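You operate a simulated robot arm through the tools that you are given. There is no shell and no other tool.

You are at the controls of a simulated robot arm. One attempt, no reset.

TASK
Fill the water bench's brown bottle to its mark with rose water.
Fine: through the white funnel; funnel back in the tall beaker, big bottle back. Set down upright: what you pick out.
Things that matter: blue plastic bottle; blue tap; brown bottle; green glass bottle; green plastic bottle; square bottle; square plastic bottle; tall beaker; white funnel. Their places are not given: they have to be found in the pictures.

It is judged by the outcome, as a careful person would: the job done as asked, and still so three seconds after it is handed in. It fails if anything else is knocked over, pushed out of place, dropped, spilled or broken.

THE ROBOT
A 7-joint arm with a two-finger parallel gripper, fixed in place. Base frame: the origin is at the foot of the arm, x ahead of it, y to its left, z up; the work surface is at about z = 76.3. Lengths are in cm, angles in degrees, forces in N, time in s.
Its first joint turns from -149.0 to 149.0 degrees. Payload 3.43 kg.
The TCP is the grasp point between the finger pads, 3 cm short of the fingertips. In the tool frame z runs along the fingers and y along their closing line. Largest opening 9.4 cm; finger width 2.8, thickness 1; the body of the gripper, 5 by 9.6 cm, starts 5.5 cm behind the TCP.
Orientation is that of the tool frame in the base frame, as a unit quaternion [w, x, y, z]. With the fingers straight down and closing along the base's y, the tool's x points along the base's -x, its y along +y and its z along -z.

THE INTERFACE
- The arm moves only by the tool jog_arm. Its argument "increments" is a list of rows, each an object of numbers (a shift or turn left out is 0, a gripper value left out holds the last): "rx", "ry", "rz": the turn, a rotation vector about the base's x, y, z in degrees; "dx", "dy", "dz": the shift along the base's x, y, z in cm; "claw": the opening, from 0 (shut) to 1 (fully open). In form: [{"rx": .., "ry": .., "rz": .., "dx": .., "dy": .., "dz": .., "claw": ..}, ...]. A call has 1 to 20 rows; each row shifts and turns the commanded pose from where the row before left it. Rows are played at 5 a second. More than 5 cm and 8.6 degrees between two rows, or a gripper value outside its range, and nothing of the call is played. Where a pose cannot be reached the arm comes as near as it can. A force on the tool above 40 N (or 10 N above the force at the start of the call, whichever is more), or a blocked arm, ends the call early, and 0.2 s more pass. The fingers move at their own pace (about 4.5 cm/s each) and stop on an object; they squeeze with about 25 N. The grip force told is the motor's: it shows also when the fingers shut on nothing. Time passes only in rows, and 0.2 s behind the last, so rows that do not move let the fingers close. It gives the time, the measured TCP pose, the force on the tool (base axes), the opening and the grip force at its end, in the units of the frame above (readings bear some noise), with the torque about the TCP (base axes, N m) and any sound that the robot's microphone picked up, and new pictures: "views" is both (left out), scene, wrist or none.
- Cameras (640 x 400 px; columns grow to the right, rows downward): "scene" is fixed at [22.11, 50.06, 152.88]; the picture's right is [-0.86, -0.51, 0.00], its down [-0.19, 0.32, -0.93] and it looks along [0.47, -0.80, -0.38] (base axes); focal length 371 px, centre (320, 200). "wrist" rides on the gripper at [7.6, 1.4, -10.3] in the tool frame; the picture's right is [-0.18, 0.98, 0.00], its down [-0.75, -0.14, -0.64] and it looks along [-0.63, -0.12, 0.77] (tool axes); focal length 243 px, centre (320, 200).
- probe_pixels(camera, pixels): for up to 12 pixels [column, row] of the newest picture of that camera ("zoom" is the newest enlarged one), the place [x, y, z] in the base frame of the surface seen there, good to about 0.3 cm. It takes no simulated time.
- zoom(camera, box): a new picture of the part [left, top, right, bottom] of that camera's present view, enlarged. It takes no simulated time.
- finish_job(): hands the job in; it is judged then, once.

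Open the gripper and draw the arm clear of the work before you hand the job in, unless the task says otherwise.

The tools are called after "Emit:" as name(argument=value, ...) on one line, values as JSON. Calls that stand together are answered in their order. jog_arm: Moves the arm, as the interface text tells. Its arguments: {"type":"object","properties":{"increments":{"type":"array","items":{"type":"object","properties":{"rx":{"type":"number"},"ry":{"type":"number"},"rz":{"type":"number"},"dx":{"type":"number"},"dy":{"type":"number"},"dz":{"type":"number"},"claw":{"type":"number"}}}},"views":{"type":"string","enum":["both","scene","wrist","none"]}},"required":["increments"]} The other tools are called the same way: probe_pixels (camera, pixels) gives the place of the surface under pixels of a picture; zoom (camera, box) takes an enlarged picture of a part of a camera's view; finish_job () hands the job in.

At the start:

```text
time: 0.0
eef_pos: [42.74, -88.96, 123.73]
orientation: [-0.001, 0.0, 1.0, 0.0]
contact_force: [0.1, 0.6, -0.4]
moment: [-0.01, 0.03, -0.04]
width: 9.41
finger_force: 0.0
```

scene: 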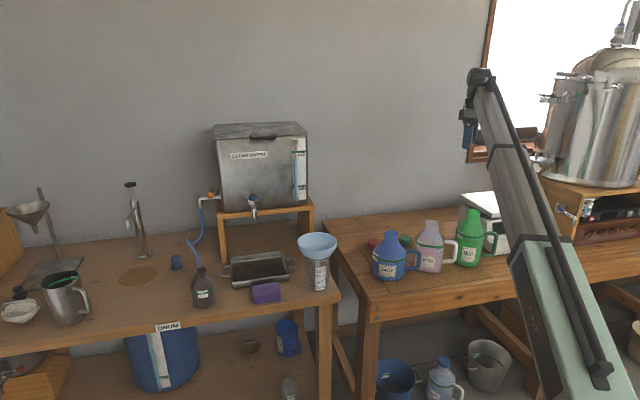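
wrist: 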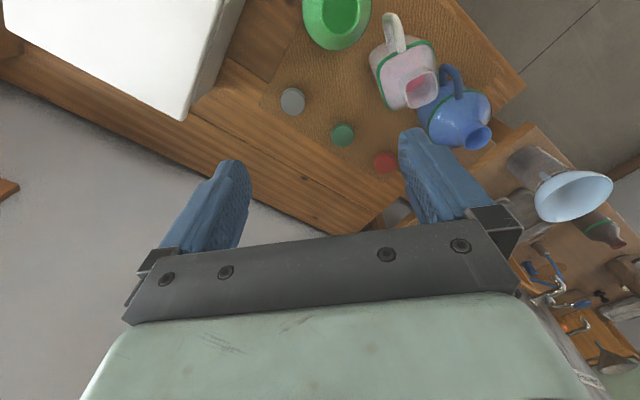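

The scene shows a water bench (left) with a brown bottle at about (203,290), the funnel in the tall beaker at (317,260), and three big bottles at (390,257), (430,247), (470,243). I zoom in to read labels before moving.

Emit:
zoom(camera="scene", box=[340, 190, 540, 315])

Emit:
zoom(camera="scene", box=[160, 220, 352, 340])

Emit:
zoom(camera="scene", box=[240, 310, 400, 400])

```text
3.20 times, centred on (440, 252) of scene
```

zoom: 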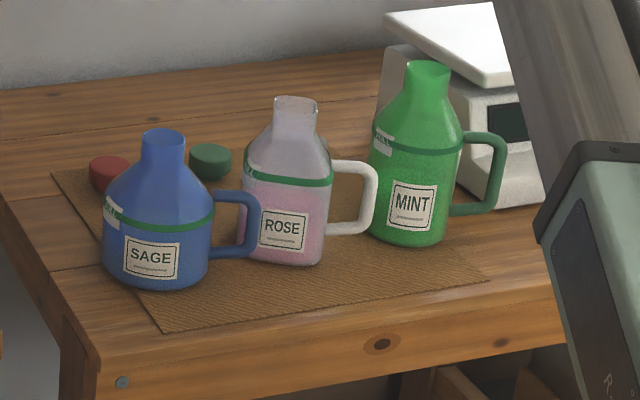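

```text
3.33 times, centred on (256, 280) of scene
```

zoom: 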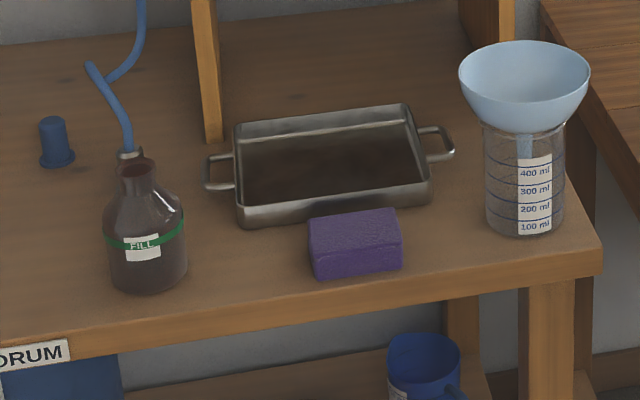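

```text
4.00 times, centred on (320, 355) of scene
```

zoom: 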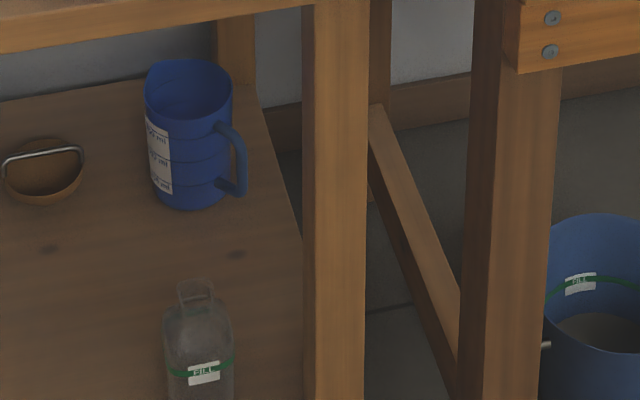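

The square clear bottle labelled ROSE is the source, and the brown bottle has a FILL band. I probe key points to get the geometry.

Emit:
probe_pixels(camera="scene", pixels=[[203, 295], [200, 270], [203, 307], [317, 285], [317, 240], [317, 260], [430, 260], [430, 245], [430, 225], [453, 250], [390, 270], [470, 250]])

Emit:
probe_pixels(camera="scene", pixels=[[300, 325], [60, 340], [230, 318], [250, 282], [265, 292], [253, 200], [260, 160], [175, 262], [192, 240], [202, 200], [160, 255], [335, 290]])

Emit:
probe_pixels(camera="scene", pixels=[[360, 290], [450, 285], [405, 240], [375, 242], [490, 215], [370, 320], [340, 220], [450, 215], [415, 285], [65, 300], [140, 230], [150, 255]])

```text
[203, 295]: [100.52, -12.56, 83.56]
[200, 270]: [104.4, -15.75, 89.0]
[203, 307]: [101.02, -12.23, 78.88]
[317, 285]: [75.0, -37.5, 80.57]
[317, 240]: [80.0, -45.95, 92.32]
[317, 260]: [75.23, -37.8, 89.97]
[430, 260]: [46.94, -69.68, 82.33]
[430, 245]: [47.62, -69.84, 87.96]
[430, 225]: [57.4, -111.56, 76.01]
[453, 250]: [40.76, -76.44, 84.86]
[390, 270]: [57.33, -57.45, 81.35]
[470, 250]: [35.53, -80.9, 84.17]
```

```text
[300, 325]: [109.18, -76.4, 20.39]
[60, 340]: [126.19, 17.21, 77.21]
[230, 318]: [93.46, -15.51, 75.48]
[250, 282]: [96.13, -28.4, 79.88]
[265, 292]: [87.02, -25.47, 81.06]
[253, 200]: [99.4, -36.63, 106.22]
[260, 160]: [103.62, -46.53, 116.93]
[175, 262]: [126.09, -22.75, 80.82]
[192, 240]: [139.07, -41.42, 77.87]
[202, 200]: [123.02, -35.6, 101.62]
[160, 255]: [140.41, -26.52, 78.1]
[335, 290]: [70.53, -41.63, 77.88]
```

```text
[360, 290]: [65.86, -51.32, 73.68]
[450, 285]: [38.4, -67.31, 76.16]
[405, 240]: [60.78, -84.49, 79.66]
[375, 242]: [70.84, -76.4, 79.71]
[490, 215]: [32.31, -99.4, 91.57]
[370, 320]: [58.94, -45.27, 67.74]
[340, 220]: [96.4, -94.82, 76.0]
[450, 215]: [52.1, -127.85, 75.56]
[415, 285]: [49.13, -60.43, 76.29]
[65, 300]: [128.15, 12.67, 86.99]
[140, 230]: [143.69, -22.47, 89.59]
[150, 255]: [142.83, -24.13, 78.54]
```

The brown bottle sits near (103,-14), quite far out; I take tighter zooms of it, the funnel and the rose bottle, plus the left part of the bench.

Emit:
zoom(camera="scene", box=[164, 225, 244, 315])

Emit:
zoom(camera="scene", box=[285, 220, 365, 300])

Emit:
zoom(camera="scene", box=[395, 205, 475, 280])

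Emit:
zoom(camera="scene", box=[0, 170, 200, 400])

Emit:
zoom(camera="scene", box=[180, 110, 330, 230])

```text
4.44 times, centred on (204, 270) of scene
```

zoom: 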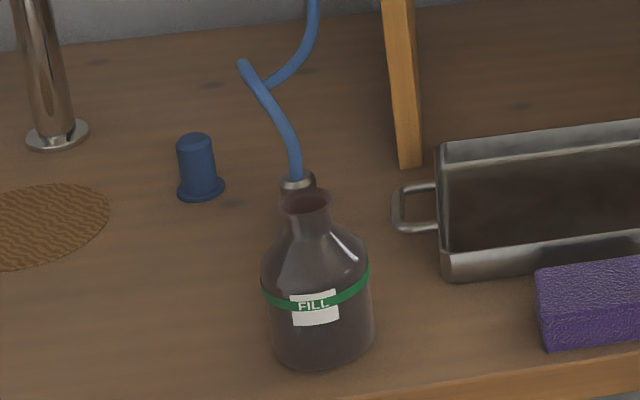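

```text
5.00 times, centred on (325, 260) of scene
```

zoom: 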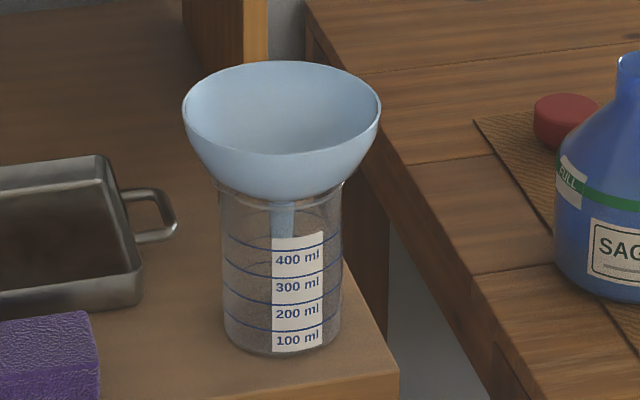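

```text
5.33 times, centred on (435, 242) of scene
```

zoom: 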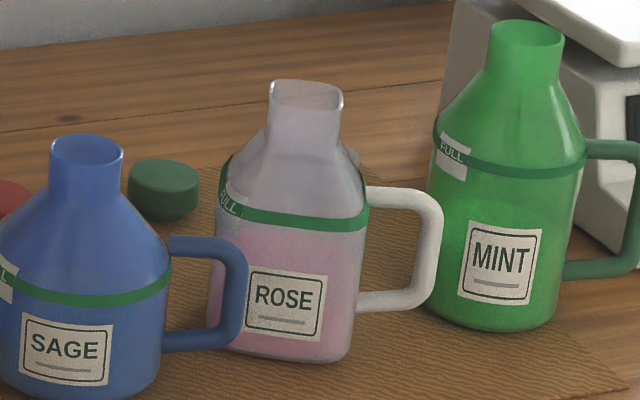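

```text
1.74 times, centred on (100, 285) of scene
```

zoom: 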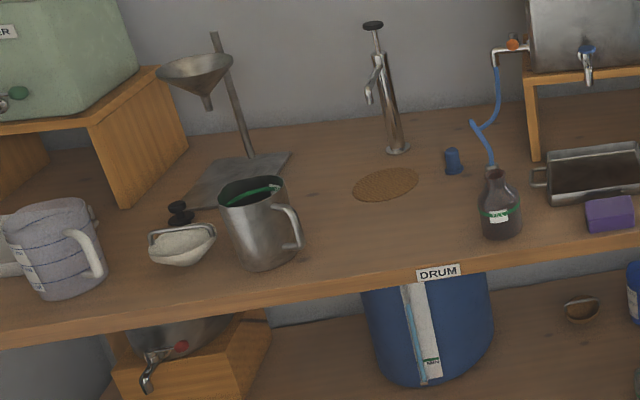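

```text
3.33 times, centred on (255, 170) of scene
```

zoom: 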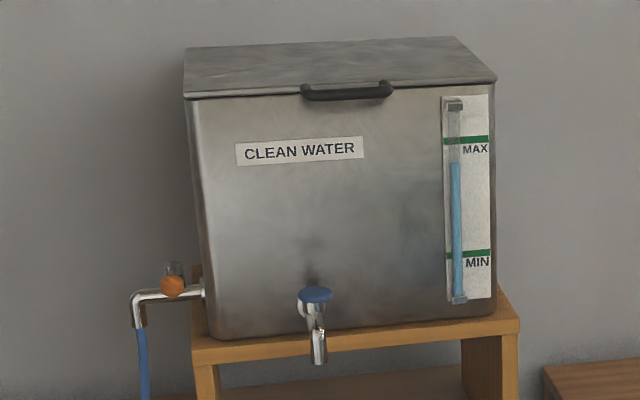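

Everything is identified: ROSE is the square plastic bottle near (48,-74), the funnel/tall beaker near (77,-41), and the brown bottle near (103.5,-15). I move the hand at height toward the funnel to view it with the wrist camera.

Emit:
jog_arm(increments=[{"dx": 1.5, "dy": 4, "dz": 0, "claw": 1}, {"dx": 1.5, "dy": 4}, {"dx": 1.5, "dy": 4}, {"dx": 1.5, "dy": 4}, {"dx": 1.5, "dy": 4}, {"dx": 1.5, "dy": 4}, {"dx": 1.5, "dy": 4}, {"dx": 1.5, "dy": 4}, {"dx": 1.5, "dy": 4}, {"dx": 1.5, "dy": 4}, {"dx": 1.5, "dy": 4}, {"dx": 1.5, "dy": 4}, {"dx": 1, "dy": 2, "dz": -4}, {"dz": -4}, {"dz": -4}, {"dz": -3}], views="both")

```text
time: 2.7
eef_pos: [63.71, -44.33, 115.06]
orientation: [0.002, -0.009, 1.0, -0.004]
contact_force: [-2.9, -11.1, -0.4]
moment: [1.38, -0.43, 0.97]
width: 9.39
finger_force: 0.2
out of reach, approached as far as the arm can: row 3, 4, 5, 6, 7, 8, 9, 10, 11, 12
stopped in row 13: the force on the tool passed its limit at 67 N (the readings are from after the stop); the commanded pose is now the measured one
```

scene: 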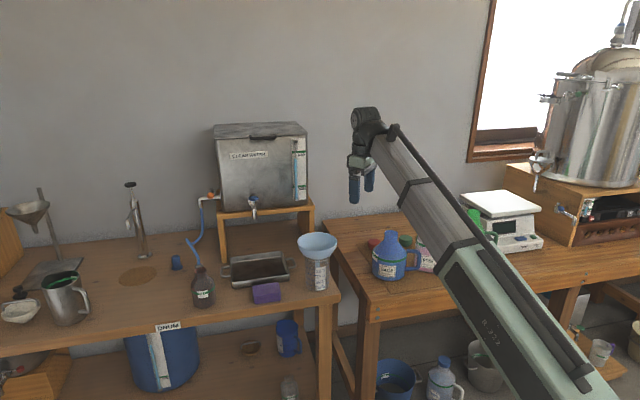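
wrist: 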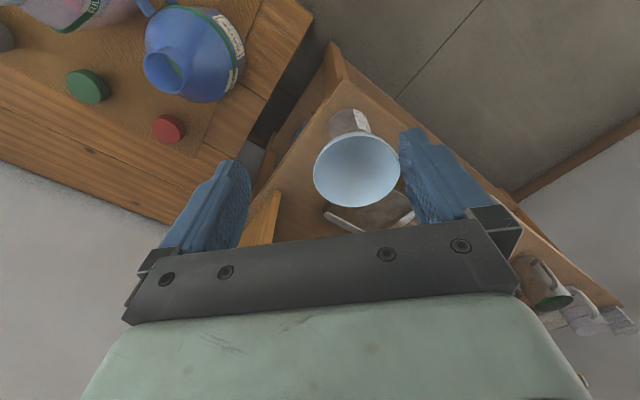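

The rows at z≈124 were out of reach (likely a wrist limit up high) and the call stopped at 67 N; nothing in the pictures looks touched. I hold still one row to read the true resting force.

Emit:
jog_arm(increments=[{"claw": 1}, {"claw": 1}], views="none")

```text
time: 3.3
eef_pos: [63.54, -44.25, 114.91]
orientation: [0.002, -0.009, 1.0, -0.003]
contact_force: [-7.6, -21.2, -1.5]
moment: [2.61, -1.03, 1.82]
width: 9.39
finger_force: 0.1
```

The 21 N force resolves to the wrist camera's location — the camera mount is pressing on the arm's own forearm, since the hand hangs too steeply at this height. I pitch the fingers outward along the radial direction and lower a little to relieve it.

Emit:
jog_arm(increments=[{"rx": -4.4, "ry": -6.3, "dz": -1}, {"rx": -4.4, "ry": -6.3, "dz": -1}, {"rx": -4.4, "ry": -6.3, "dz": -1}, {"claw": 1}], views="both")

```text
time: 4.3
eef_pos: [63.69, -44.22, 111.95]
orientation: [0.166, -0.007, 0.979, -0.12]
contact_force: [-0.1, -0.5, 0.9]
moment: [-0.04, 0.02, 0.01]
width: 9.38
finger_force: 0.1
```

scene: 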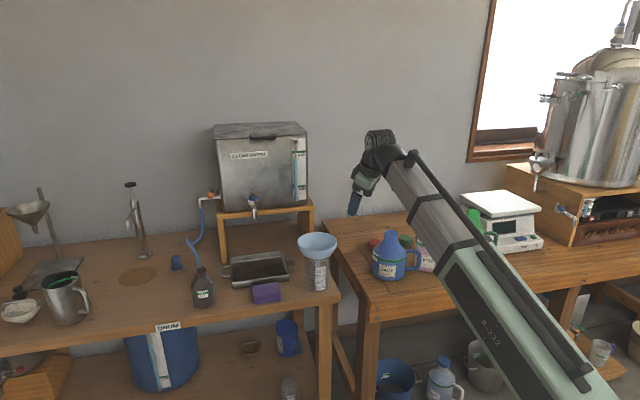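
wrist: 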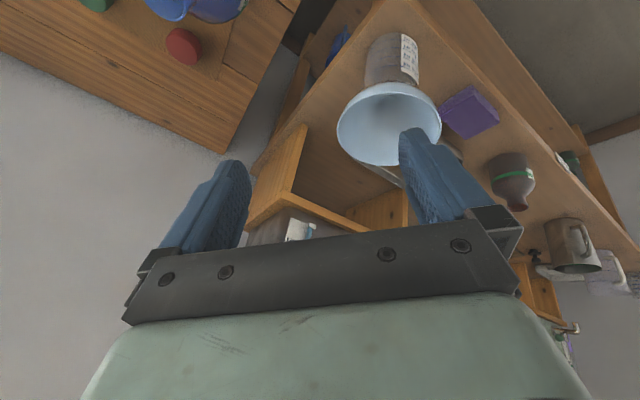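

Force is back to zero. The wrist view now shows the funnel in the beaker (around (390,120)) and the brown bottle (515,175); I zoom and probe the rim.

Emit:
zoom(camera="wrist", box=[310, 10, 470, 190])

Emit:
probe_pixels(camera="wrist", pixels=[[340, 125], [360, 98], [390, 88], [420, 95], [437, 115], [385, 130], [385, 70], [400, 150], [370, 155], [350, 147], [412, 60], [375, 60]])

Emit:
probe_pixels(camera="scene", pixels=[[300, 243], [336, 243], [318, 257], [318, 234], [318, 240], [306, 250], [330, 250], [308, 236], [328, 236], [317, 262], [310, 268], [326, 268]])

```text
2.22 times, centred on (390, 100) of wrist
```

zoom: 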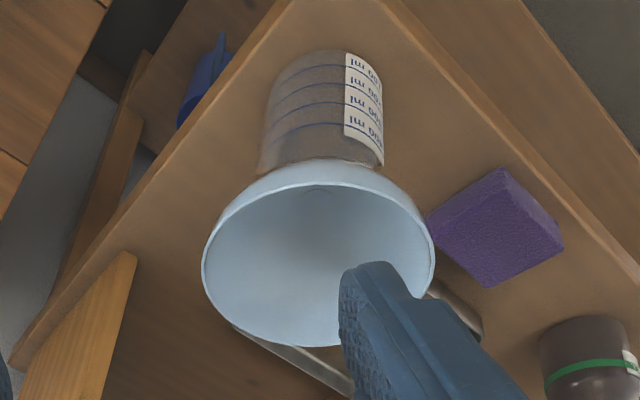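

```text
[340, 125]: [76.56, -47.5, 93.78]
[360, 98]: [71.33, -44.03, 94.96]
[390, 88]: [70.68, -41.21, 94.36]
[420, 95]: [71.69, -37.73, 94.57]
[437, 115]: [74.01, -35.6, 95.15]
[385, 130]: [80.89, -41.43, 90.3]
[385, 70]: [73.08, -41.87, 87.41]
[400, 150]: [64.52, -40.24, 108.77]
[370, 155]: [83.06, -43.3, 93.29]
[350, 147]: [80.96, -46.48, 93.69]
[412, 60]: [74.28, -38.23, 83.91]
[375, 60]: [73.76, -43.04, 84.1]
```

```text
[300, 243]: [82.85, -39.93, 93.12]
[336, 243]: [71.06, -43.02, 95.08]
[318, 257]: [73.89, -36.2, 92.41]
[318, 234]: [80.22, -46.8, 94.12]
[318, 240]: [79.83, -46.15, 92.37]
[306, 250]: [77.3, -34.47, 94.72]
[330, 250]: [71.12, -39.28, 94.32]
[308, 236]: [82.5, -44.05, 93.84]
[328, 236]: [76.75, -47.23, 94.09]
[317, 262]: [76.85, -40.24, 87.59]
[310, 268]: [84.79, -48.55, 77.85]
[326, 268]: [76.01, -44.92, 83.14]
```

Rim points fit a circle centred about (77.0,-41.0), radius 6.4, rim z≈94.9. I turn the hand so that the closing line lies in the radial plane (camera to the right), tilted 25° outward, to straddle the near rim wall.

Emit:
jog_arm(increments=[{"rz": 7.5}, {"rx": -2.7, "ry": 1.434, "rz": 7.03}, {"rx": -2.7, "ry": 1.434, "rz": 7.03}, {"rx": -2.7, "ry": 1.434, "rz": 7.03}, {"rx": -2.7, "ry": 1.434, "rz": 7.03}, {"rx": -2.7, "ry": 1.434, "rz": 7.03}, {"rx": -2.7, "ry": 1.434, "rz": 7.03}, {"rx": -2.7, "ry": 1.434, "rz": 7.03}, {"claw": 0.5}, {"claw": 0.5}], views="both")

```text
time: 6.5
eef_pos: [63.55, -44.3, 111.97]
orientation: [0.105, -0.506, 0.839, -0.174]
contact_force: [0.5, -0.5, -0.2]
moment: [0.03, -0.02, 0.0]
width: 4.72
finger_force: 0.1
```

scene: 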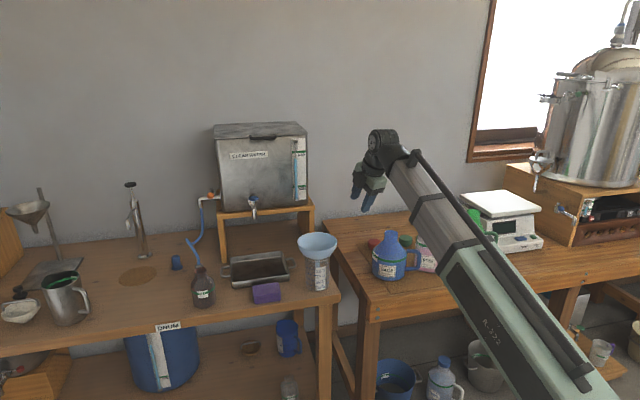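
wrist: 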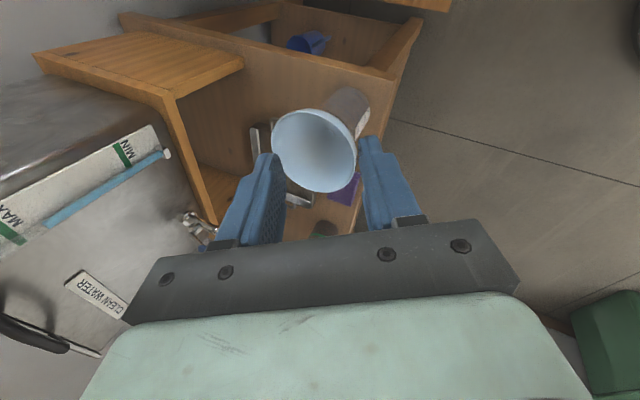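

Orientation is as wanted (tool x to the right, 23° outward tilt). Moving above the near rim point (71.3,-38.0).

Emit:
jog_arm(increments=[{"dx": 1.9, "dy": 2.47}, {"dx": 1.9, "dy": 2.47}, {"dx": 1.89, "dy": 2.46}, {"dz": -2.8}, {"dz": -2.8}, {"dz": -2.8}, {"dz": -2.7}, {"claw": 0.5}], views="both")

```text
time: 8.3
eef_pos: [69.23, -36.9, 100.97]
orientation: [0.106, -0.505, 0.839, -0.175]
contact_force: [0.6, 0.7, -0.6]
moment: [-0.03, 0.0, 0.01]
width: 4.7
finger_force: 0.1
```

scene: 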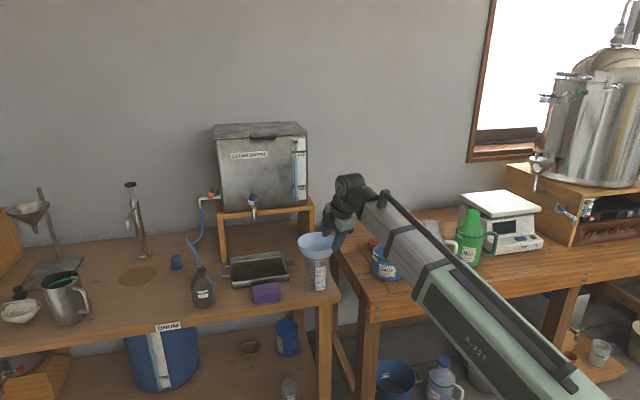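
wrist: 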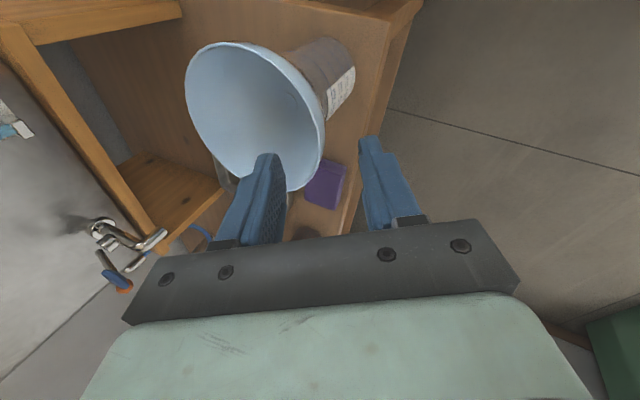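

The near rim lies at about (322,140), midway between the fingertips (265,160) and (370,140). I probe the rim closely to refine the centre.

Emit:
probe_pixels(camera="wrist", pixels=[[322, 125], [321, 145], [317, 162], [309, 100], [290, 75], [260, 52], [225, 44], [195, 60], [187, 85], [310, 178], [320, 155], [260, 100]])

Emit:
zoom(camera="wrist", box=[170, 20, 430, 230])

```text
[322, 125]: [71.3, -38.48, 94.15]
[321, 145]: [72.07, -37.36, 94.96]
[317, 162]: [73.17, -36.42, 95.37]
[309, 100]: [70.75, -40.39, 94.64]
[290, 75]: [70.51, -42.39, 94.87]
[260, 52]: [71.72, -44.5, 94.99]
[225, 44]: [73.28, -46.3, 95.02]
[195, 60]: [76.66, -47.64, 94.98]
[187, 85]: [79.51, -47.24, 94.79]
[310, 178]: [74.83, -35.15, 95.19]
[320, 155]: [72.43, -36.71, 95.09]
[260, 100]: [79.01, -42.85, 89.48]
```

```text
1.90 times, centred on (300, 125) of wrist
```

zoom: 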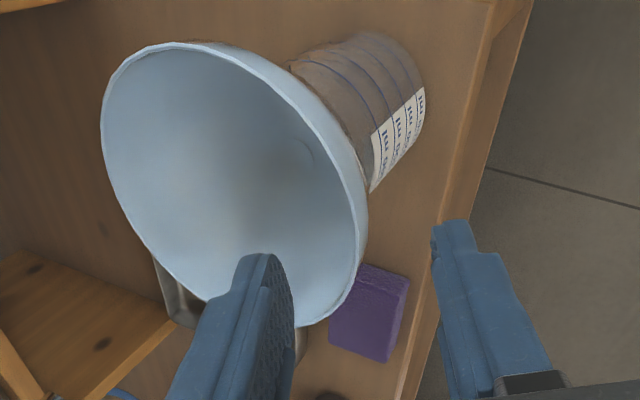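

Refined centre (77.0,-41.2), radius 6.4, rim z≈95.1. I advance along the tool so the TCP reaches the near rim at about (71.35,-38.2,95.2).

Emit:
jog_arm(increments=[{"dx": 0.7, "dy": -0.43, "dz": -1.92}, {"dx": 0.7, "dy": -0.43, "dz": -1.92}, {"dx": 0.72, "dy": -0.44, "dz": -1.93}, {"claw": 0.5}], views="wrist")

```text
time: 9.3
eef_pos: [71.51, -38.14, 95.34]
orientation: [0.105, -0.505, 0.839, -0.175]
contact_force: [0.2, -0.2, -0.2]
moment: [0.01, 0.0, -0.02]
width: 4.72
finger_force: 0.2
```

wrist: 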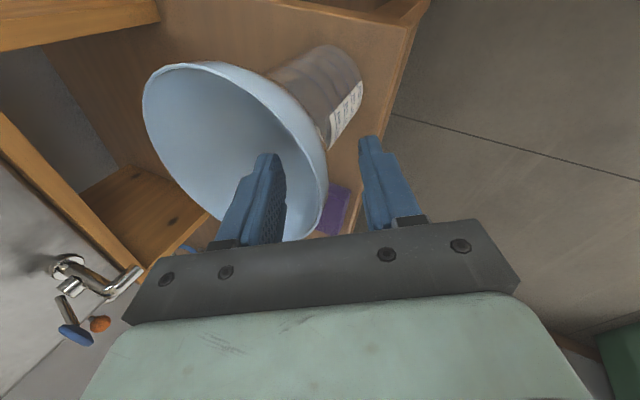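

The wall sits between the fingers near (325,180). I close gently onto it.

Emit:
jog_arm(increments=[{"claw": 0.35}, {"claw": 0.25}, {"claw": 0.15}, {"claw": 0.08}, {"claw": 0.04}, {"claw": 0.0}, {"claw": 0.0}, {"claw": 0.0}, {"claw": 0.0}], views="both")

```text
time: 11.3
eef_pos: [71.51, -38.06, 95.28]
orientation: [0.106, -0.505, 0.838, -0.175]
contact_force: [0.7, 0.5, -0.1]
moment: [0.02, 0.0, 0.03]
width: 0.18
finger_force: 24.6
```

scene: 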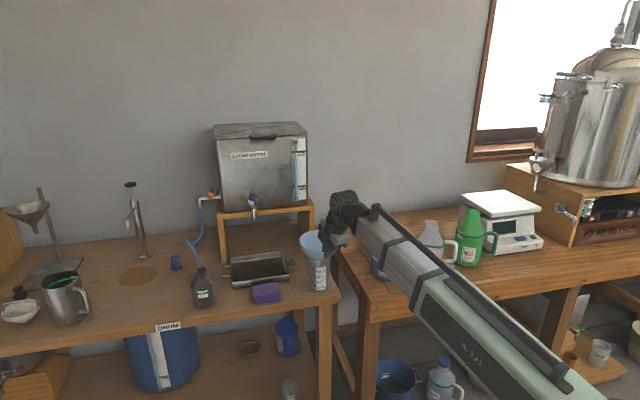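
wrist: 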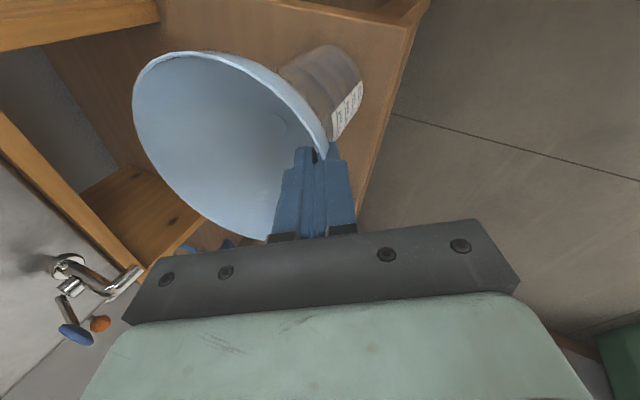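

Grip reads 0.18 cm with 24.6 N, so the wall is held. I check how the funnel sits before lifting.

Emit:
zoom(camera="scene", box=[280, 210, 370, 300])

Emit:
zoom(camera="wrist", box=[120, 30, 380, 250])

Emit:
probe_pixels(camera="wrist", pixels=[[322, 140], [308, 110], [290, 85], [260, 65], [220, 52], [180, 52], [150, 65], [136, 85], [134, 110], [150, 150], [325, 90], [345, 60]])

```text
4.44 times, centred on (325, 255) of scene
```

zoom: 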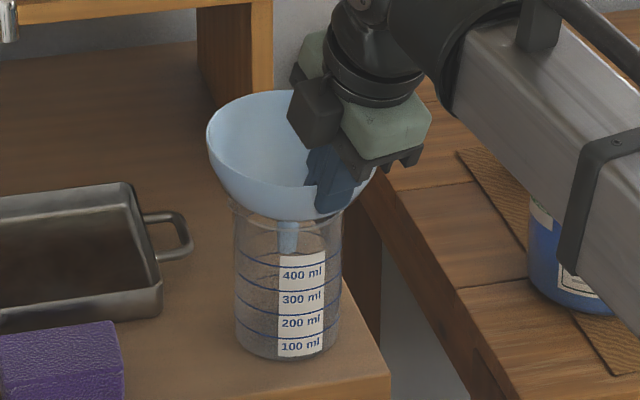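

```text
1.82 times, centred on (250, 140) of wrist
```

zoom: 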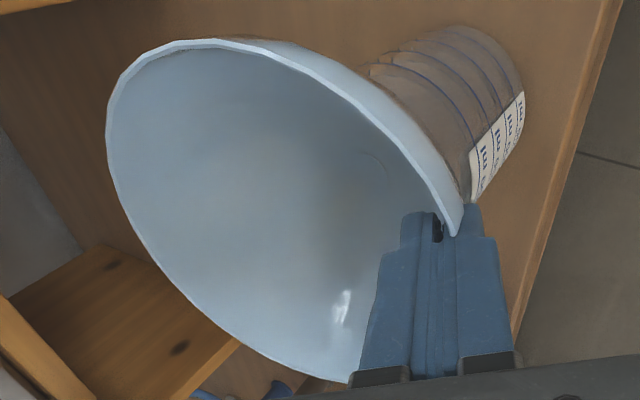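

```text
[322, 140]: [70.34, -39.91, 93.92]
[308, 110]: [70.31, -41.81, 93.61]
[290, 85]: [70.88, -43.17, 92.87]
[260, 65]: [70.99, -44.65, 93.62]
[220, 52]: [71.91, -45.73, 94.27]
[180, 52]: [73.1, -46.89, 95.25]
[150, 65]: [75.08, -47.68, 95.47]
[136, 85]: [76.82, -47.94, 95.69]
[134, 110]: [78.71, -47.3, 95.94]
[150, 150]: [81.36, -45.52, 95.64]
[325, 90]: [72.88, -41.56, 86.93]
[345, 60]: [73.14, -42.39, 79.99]
```

Closing tilted the funnel about 10° (near rim z≈93.7, far rim ≈95.8). I lift straight up clear of the beaker, then reduce the hand's outward tilt by 10° to level it.

Emit:
jog_arm(increments=[{"dz": 1.0, "claw": 0}, {"dz": 1.5}, {"dz": 2}, {"dz": 2.5}, {"dz": 2.5}, {"dz": 2.5}, {"dz": 2}, {"dz": 1}, {"rx": 2.35, "ry": 4.4}, {"rx": 2.35, "ry": 4.4}, {}], views="both")

```text
time: 13.7
eef_pos: [71.28, -38.05, 110.08]
orientation: [0.06, -0.511, 0.851, -0.1]
contact_force: [0.3, 0.3, -0.9]
moment: [0.02, 0.0, 0.02]
width: 0.2
finger_force: 24.9
```

scene: 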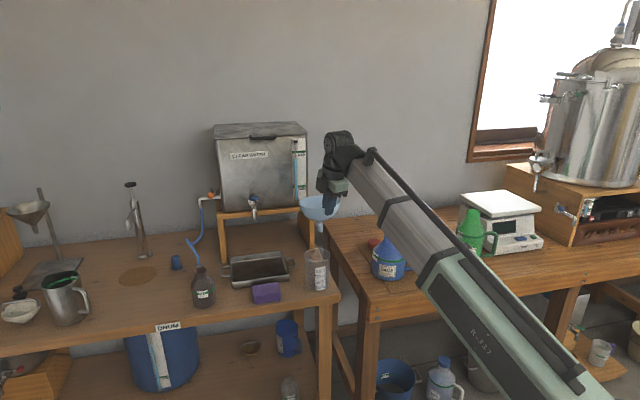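
wrist: 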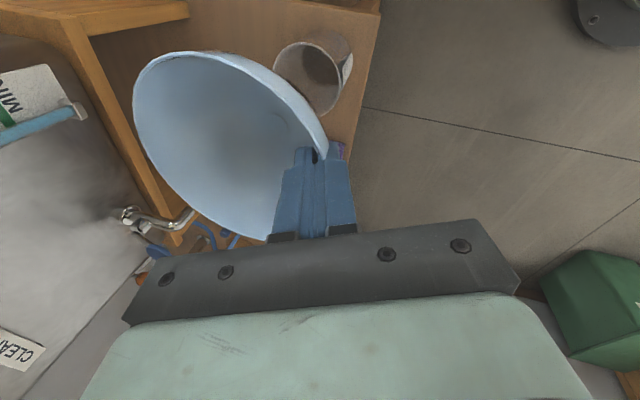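

The funnel is lifted clear. I probe its rim and stem and the brown bottle's neck to plan the placement.

Emit:
zoom(camera="scene", box=[280, 170, 370, 300])

Emit:
probe_pixels(camera="wrist", pixels=[[322, 140], [308, 112], [290, 87], [260, 66], [220, 53], [180, 53], [150, 66], [137, 85], [136, 110], [152, 150], [190, 195], [235, 225]])

Emit:
probe_pixels(camera="scene", pixels=[[203, 270], [203, 275], [200, 268], [206, 268], [203, 266], [203, 272], [197, 270], [209, 270], [203, 280], [193, 290], [213, 290], [203, 287]])

Emit:
zoom(camera="scene", box=[180, 255, 228, 315])

```text
3.08 times, centred on (325, 235) of scene
```

zoom: 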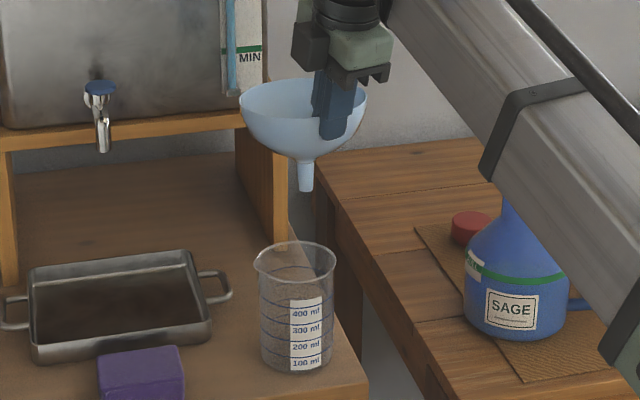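

```text
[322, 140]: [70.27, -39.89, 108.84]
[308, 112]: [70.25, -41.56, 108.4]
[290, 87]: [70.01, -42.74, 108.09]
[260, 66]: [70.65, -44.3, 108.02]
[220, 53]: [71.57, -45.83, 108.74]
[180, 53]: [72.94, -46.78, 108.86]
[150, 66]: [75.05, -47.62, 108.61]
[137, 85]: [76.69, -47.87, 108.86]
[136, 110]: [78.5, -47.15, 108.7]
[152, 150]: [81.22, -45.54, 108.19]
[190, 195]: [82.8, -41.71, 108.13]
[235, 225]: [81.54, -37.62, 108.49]
```

```text
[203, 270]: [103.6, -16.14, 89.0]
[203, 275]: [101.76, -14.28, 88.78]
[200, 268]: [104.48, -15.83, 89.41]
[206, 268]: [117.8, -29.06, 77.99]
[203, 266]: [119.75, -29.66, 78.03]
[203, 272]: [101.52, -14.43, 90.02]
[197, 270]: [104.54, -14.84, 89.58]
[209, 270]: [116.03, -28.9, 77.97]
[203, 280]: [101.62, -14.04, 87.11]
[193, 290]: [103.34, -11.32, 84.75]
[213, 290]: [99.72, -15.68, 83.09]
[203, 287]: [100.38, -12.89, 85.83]
```

```text
6.67 times, centred on (204, 285) of scene
```

zoom: 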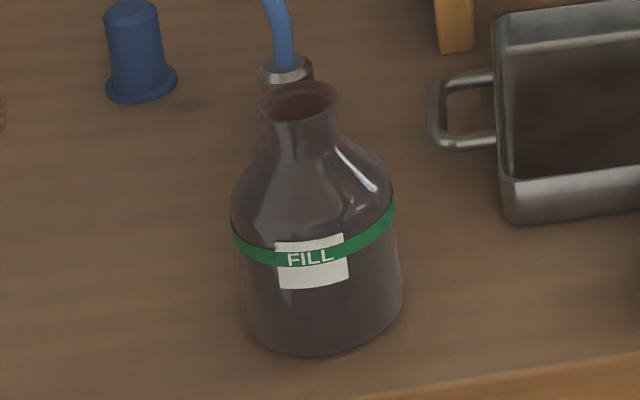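

The funnel is level (rim z 108.0–108.8) with centre about (76.45,-41.45). Now I probe the brown bottle mouth and body more densely, and the funnel stem.

Emit:
probe_pixels(camera="zoom", pixels=[[266, 105], [275, 115], [290, 121], [305, 122], [320, 118], [333, 110], [337, 100], [325, 87], [300, 83], [275, 90], [300, 105], [285, 100]])

Emit:
probe_pixels(camera="zoom", pixels=[[255, 290], [270, 300], [300, 305], [330, 305], [360, 295], [385, 280], [395, 270], [270, 150], [300, 155], [330, 150], [315, 350], [280, 150]])

Emit:
probe_pixels(camera="scene", pixels=[[320, 224], [320, 227], [320, 230], [319, 232], [322, 228], [318, 228], [318, 215], [310, 210], [321, 222], [315, 219], [325, 219], [320, 232]])

```text
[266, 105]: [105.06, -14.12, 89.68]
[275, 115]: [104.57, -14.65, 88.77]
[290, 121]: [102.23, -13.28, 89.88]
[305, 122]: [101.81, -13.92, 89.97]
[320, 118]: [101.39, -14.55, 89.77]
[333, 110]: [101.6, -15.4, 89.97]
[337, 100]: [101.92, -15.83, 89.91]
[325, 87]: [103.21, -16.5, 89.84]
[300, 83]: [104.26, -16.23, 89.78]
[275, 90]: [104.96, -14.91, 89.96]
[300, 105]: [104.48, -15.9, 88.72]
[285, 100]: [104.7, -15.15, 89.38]
```

```text
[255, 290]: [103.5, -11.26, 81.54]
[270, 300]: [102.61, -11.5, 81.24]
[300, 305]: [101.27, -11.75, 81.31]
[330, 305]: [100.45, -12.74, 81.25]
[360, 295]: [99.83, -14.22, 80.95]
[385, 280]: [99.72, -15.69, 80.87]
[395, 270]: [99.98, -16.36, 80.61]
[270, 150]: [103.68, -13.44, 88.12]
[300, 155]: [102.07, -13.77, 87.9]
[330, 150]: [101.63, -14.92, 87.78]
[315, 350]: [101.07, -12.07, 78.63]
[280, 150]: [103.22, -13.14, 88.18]
```

```text
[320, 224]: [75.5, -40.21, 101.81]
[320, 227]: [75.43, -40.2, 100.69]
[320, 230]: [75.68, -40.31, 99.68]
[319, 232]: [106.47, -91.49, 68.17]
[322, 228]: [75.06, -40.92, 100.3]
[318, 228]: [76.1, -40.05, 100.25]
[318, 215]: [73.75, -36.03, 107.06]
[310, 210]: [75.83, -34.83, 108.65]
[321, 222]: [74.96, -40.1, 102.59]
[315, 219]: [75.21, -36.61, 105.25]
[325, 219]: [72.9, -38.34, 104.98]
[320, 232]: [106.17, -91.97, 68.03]
```

The brown bottle's axis fits (103.25,-14.8), lip z≈89.9, lip radius ≈1.75. The scene zoom hints the funnel leans a few degrees, so I look closer at it to measure rim and stem precisely.

Emit:
zoom(camera="scene", box=[290, 185, 354, 240])

```text
7.27 times, centred on (322, 212) of scene
```

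zoom: 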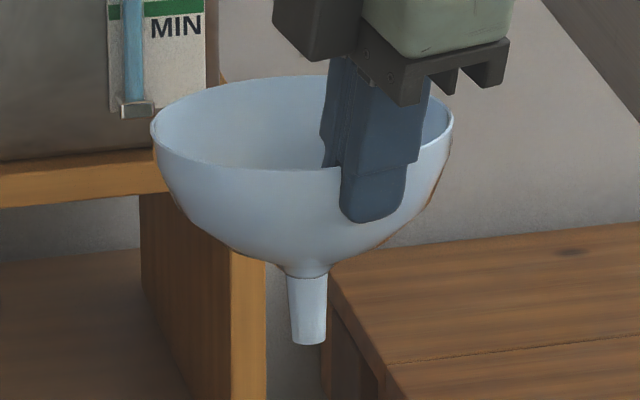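

At higher zoom the ellipse ratio (95/302) and stem probes agree: the funnel leans ~5° (far side low). I correct that and swing the arm about the base to azimuth ≈-8° at constant radius, keeping height.

Emit:
jog_arm(increments=[{"rx": -2.15, "ry": -1.27}, {"rx": -2.15, "ry": -1.28}, {"dx": 1.61, "dy": 3.19, "rz": 2.5}, {"dx": 1.48, "dy": 3.26, "rz": 2.5}, {"dx": 1.32, "dy": 3.33, "rz": 2.5}, {"dx": 1.18, "dy": 3.38, "rz": 2.5}, {"dx": 1.03, "dy": 3.43, "rz": 2.5}, {"dx": 0.87, "dy": 3.48, "rz": 2.5}, {"dx": 0.72, "dy": 3.51, "rz": 2.5}, {"dx": 0.57, "dy": 3.53, "rz": 2.5}, {}], views="both")

```text
time: 16.1
eef_pos: [79.93, -11.03, 109.97]
orientation: [0.085, -0.65, 0.743, -0.132]
contact_force: [-0.3, 0.1, 0.0]
moment: [-0.02, 0.03, 0.0]
width: 0.18
finger_force: 24.9
```

scene: 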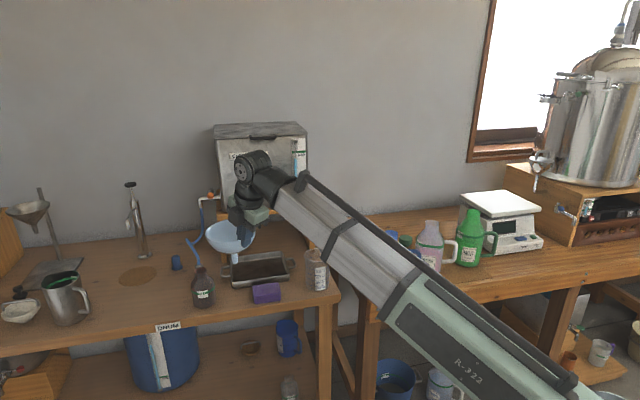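
wrist: 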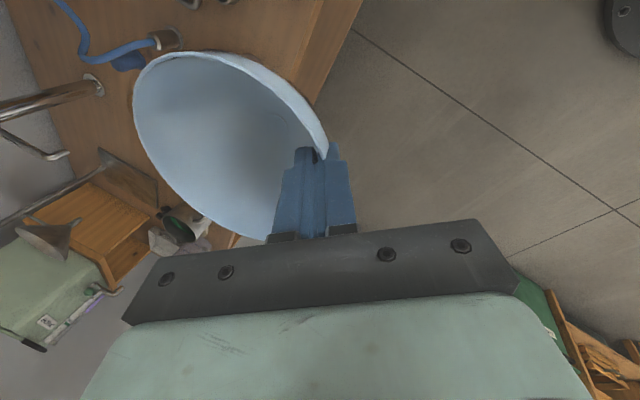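

The swing went well. I zoom the scene on the funnel to check that it is level and where its stem is.

Emit:
zoom(camera="scene", box=[196, 210, 276, 260])

```text
8.00 times, centred on (236, 235) of scene
```

zoom: 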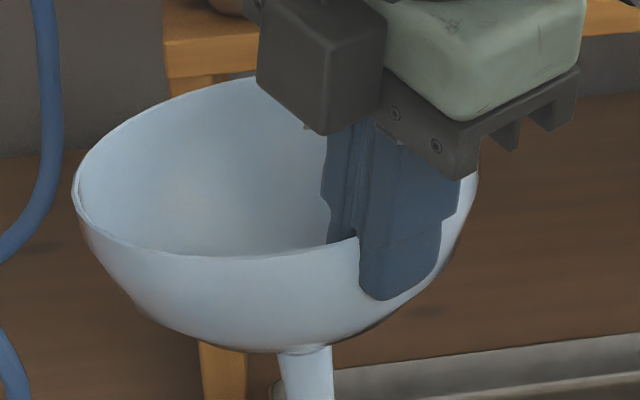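

Emit:
zoom(camera="scene", box=[192, 218, 280, 273])

Emit:
probe_pixels(camera="scene", pixels=[[234, 255], [234, 257], [234, 259], [234, 261], [235, 263], [206, 234], [210, 228], [222, 220], [255, 236], [216, 241], [230, 243], [240, 242]])

Emit:
probe_pixels(camera="wrist", pixels=[[324, 143], [310, 113], [290, 86], [262, 66], [220, 53], [180, 52], [150, 65], [137, 85], [135, 110], [152, 152], [190, 197], [240, 230]])

```text
7.27 times, centred on (236, 246) of scene
```

zoom: 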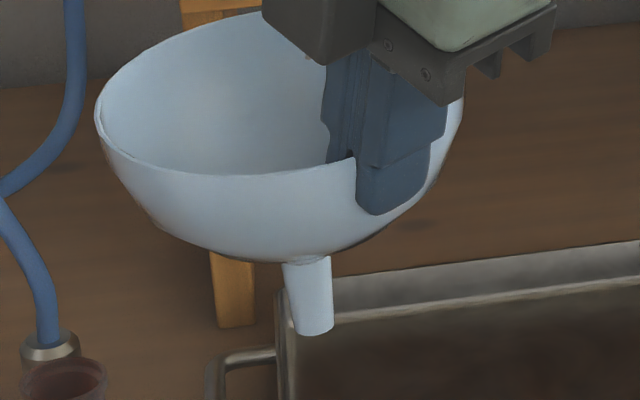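

```text
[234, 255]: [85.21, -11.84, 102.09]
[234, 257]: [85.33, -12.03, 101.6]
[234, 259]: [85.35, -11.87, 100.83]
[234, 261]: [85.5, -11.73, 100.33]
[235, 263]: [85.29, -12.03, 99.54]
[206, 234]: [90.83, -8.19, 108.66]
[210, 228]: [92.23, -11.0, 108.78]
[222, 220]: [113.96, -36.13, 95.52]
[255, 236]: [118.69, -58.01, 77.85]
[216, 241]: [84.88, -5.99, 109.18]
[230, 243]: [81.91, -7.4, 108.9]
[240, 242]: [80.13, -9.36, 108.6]
```

```text
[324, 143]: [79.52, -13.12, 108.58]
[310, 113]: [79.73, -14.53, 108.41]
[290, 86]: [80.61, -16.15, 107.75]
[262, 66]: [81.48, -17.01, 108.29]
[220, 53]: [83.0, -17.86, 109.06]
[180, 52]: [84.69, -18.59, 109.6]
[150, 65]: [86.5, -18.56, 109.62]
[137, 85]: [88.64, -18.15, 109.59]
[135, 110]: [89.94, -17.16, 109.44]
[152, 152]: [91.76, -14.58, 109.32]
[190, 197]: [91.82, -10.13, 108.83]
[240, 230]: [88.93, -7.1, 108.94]
```

The funnel is now level within ~3°: stem axis at (85.9,-12.5), rim centre (85.85,-12.3), stem bottom z≈99.2. Before extending I check the hose and tap positions behind the brown bottle.

Emit:
probe_pixels(camera="scene", pixels=[[198, 258], [199, 263], [195, 250], [191, 243], [187, 240], [200, 228], [203, 210], [213, 196], [176, 258], [194, 247], [197, 266], [135, 190]])

Emit:
zoom(camera="scene", box=[170, 180, 250, 280])

```text
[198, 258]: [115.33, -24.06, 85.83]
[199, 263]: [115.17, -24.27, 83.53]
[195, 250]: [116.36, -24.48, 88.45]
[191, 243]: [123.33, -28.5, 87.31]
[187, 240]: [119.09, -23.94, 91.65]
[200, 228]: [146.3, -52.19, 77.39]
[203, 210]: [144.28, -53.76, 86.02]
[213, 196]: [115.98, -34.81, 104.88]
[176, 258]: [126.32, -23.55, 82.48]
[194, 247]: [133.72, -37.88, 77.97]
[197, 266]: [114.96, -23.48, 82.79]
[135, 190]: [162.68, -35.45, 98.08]
```

```text
4.00 times, centred on (210, 230) of scene
```

zoom: 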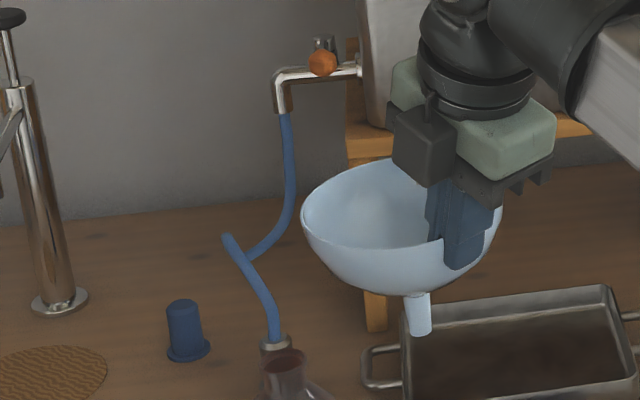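

The hose stands at (115,-24), 15 cm from the bottle axis—clear of the 6.4 cm bowl. Extending outward at height, then down to just above the lip.

Emit:
jog_arm(increments=[{"dx": 2.5, "dy": -0.33}, {"dx": 3.0, "dy": -0.4}, {"dx": 3.3, "dy": -0.44}, {"dx": 3.3, "dy": -0.44}, {"dx": 3.0, "dy": -0.4}, {"dx": 2.22, "dy": -0.29}, {"dz": -2}, {"dz": -2}, {"dz": -1.5}, {}], views="both")

```text
time: 18.3
eef_pos: [97.73, -13.31, 104.62]
orientation: [0.085, -0.651, 0.743, -0.131]
contact_force: [0.4, -0.5, -0.8]
moment: [-0.01, 0.03, 0.02]
width: 0.2
finger_force: 25.3
```

scene: 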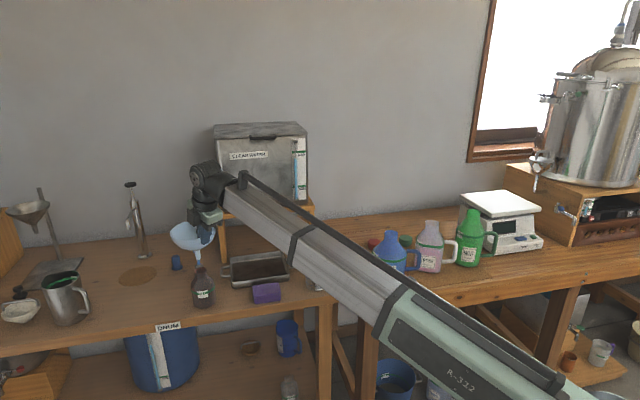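
wrist: 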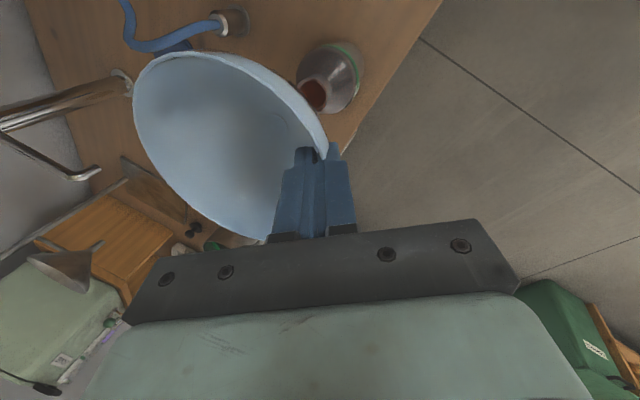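

The mouth of the brown bottle is now visible at wrist (315,95) just beside the funnel. I zoom the scene and probe stem versus lip.

Emit:
zoom(camera="scene", box=[165, 215, 245, 315])

Emit:
zoom(camera="scene", box=[172, 235, 228, 285])

```text
4.00 times, centred on (205, 265) of scene
```

zoom: 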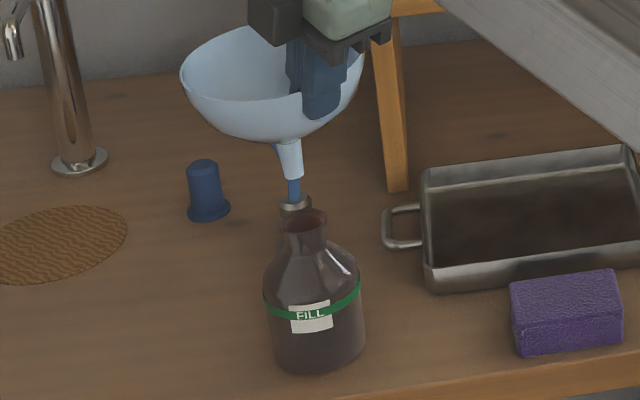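

```text
8.00 times, centred on (200, 260) of scene
```

zoom: 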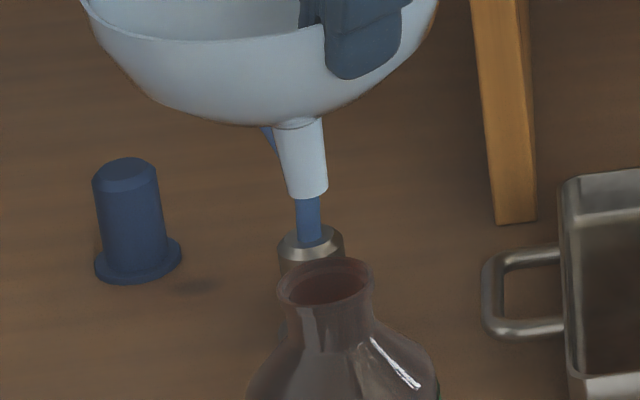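

Emit:
probe_pixels(camera="zoom", pixels=[[302, 150], [304, 170], [307, 190], [293, 180], [320, 180], [290, 300], [305, 306], [325, 307], [345, 302], [365, 288], [372, 275], [325, 262]])

Emit:
probe_pixels(camera="wrist", pixels=[[310, 108], [322, 108], [328, 95], [322, 82], [308, 78], [330, 88], [300, 90], [315, 95], [350, 60], [340, 105], [358, 80], [300, 100]])

Emit:
zoom(camera="wrist", box=[260, 20, 400, 150])

```text
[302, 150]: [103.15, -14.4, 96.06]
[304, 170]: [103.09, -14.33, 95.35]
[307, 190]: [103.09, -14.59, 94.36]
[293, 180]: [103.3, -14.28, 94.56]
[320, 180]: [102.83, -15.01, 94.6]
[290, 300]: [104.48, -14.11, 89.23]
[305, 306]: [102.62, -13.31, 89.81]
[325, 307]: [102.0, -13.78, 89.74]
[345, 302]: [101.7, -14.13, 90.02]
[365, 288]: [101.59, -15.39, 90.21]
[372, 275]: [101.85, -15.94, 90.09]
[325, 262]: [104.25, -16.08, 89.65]
```

```text
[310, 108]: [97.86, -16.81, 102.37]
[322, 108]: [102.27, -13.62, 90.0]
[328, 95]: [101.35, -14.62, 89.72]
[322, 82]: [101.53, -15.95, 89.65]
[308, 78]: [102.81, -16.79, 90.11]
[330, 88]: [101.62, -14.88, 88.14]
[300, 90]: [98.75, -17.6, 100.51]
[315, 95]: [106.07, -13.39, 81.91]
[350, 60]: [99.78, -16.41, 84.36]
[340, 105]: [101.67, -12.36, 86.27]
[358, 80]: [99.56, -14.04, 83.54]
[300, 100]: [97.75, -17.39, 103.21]
```

```text
3.08 times, centred on (330, 85) of wrist
```

zoom: 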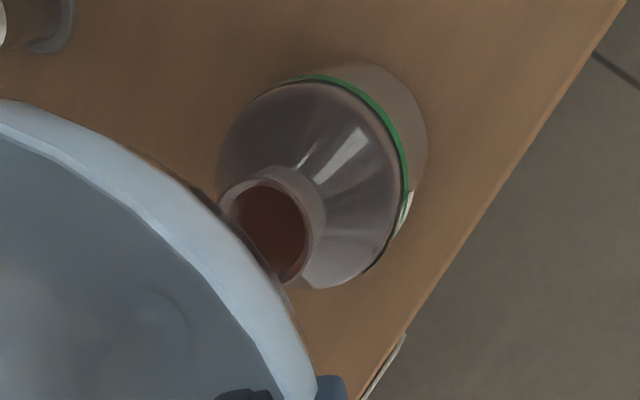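

Stem centre ≈(103.55,-14.95) versus lip centre ≈(103.1,-14.95): I shift -0.42 in x and lower 3.2 cm to just above the lip, then check again.

Emit:
jog_arm(increments=[{"dx": -0.42}, {"dz": -1.2}, {"dz": -1.0}, {"dz": -1.0}, {}], views="both")

Emit:
zoom(camera="scene", box=[172, 235, 228, 285])

```text
time: 19.5
eef_pos: [97.24, -13.38, 101.44]
orientation: [0.085, -0.651, 0.743, -0.132]
contact_force: [-0.8, -0.4, -0.8]
moment: [0.0, 0.03, 0.0]
width: 0.18
finger_force: 24.4
```

scene: 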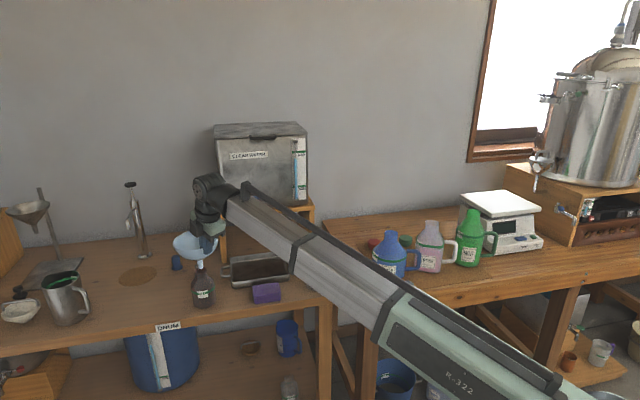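
wrist: 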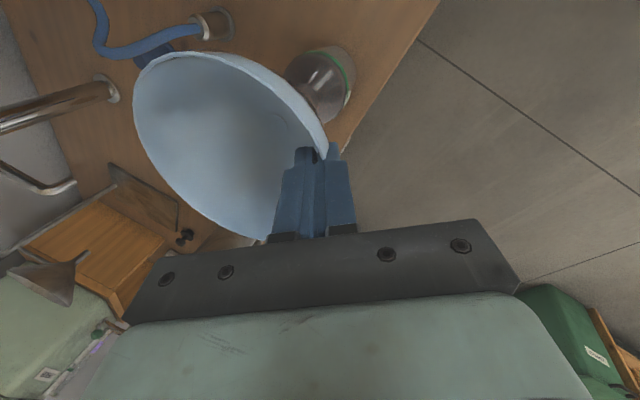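

```text
8.00 times, centred on (200, 260) of scene
```

zoom: 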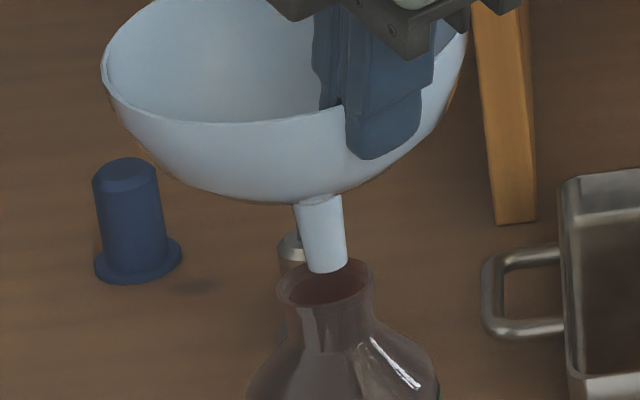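

The stem tip (328,265) is poised over the mouth (325,282). I nudge 0.15 cm left in the picture and lower it in.

Emit:
jog_arm(increments=[{"dx": 0.12, "dy": 0.07}, {"dz": -0.8}, {"dz": -0.8}, {}], views="none")

Emit:
zoom(camera="scene", box=[172, 235, 228, 285])

```text
time: 20.5
eef_pos: [97.17, -13.4, 99.8]
orientation: [0.084, -0.651, 0.743, -0.132]
contact_force: [0.4, -0.6, -0.2]
moment: [0.02, 0.03, -0.01]
width: 0.17
finger_force: 24.4
```

```text
8.00 times, centred on (200, 260) of scene
```

zoom: 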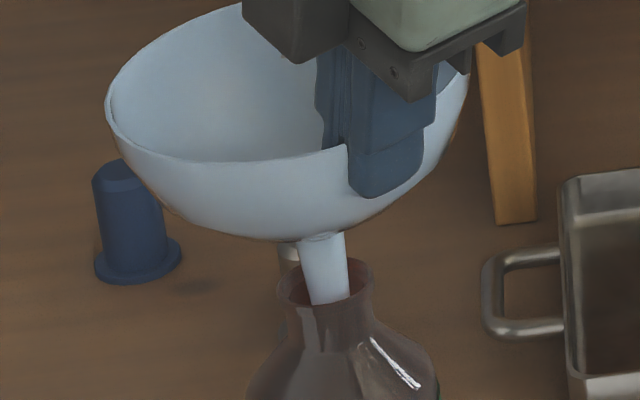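

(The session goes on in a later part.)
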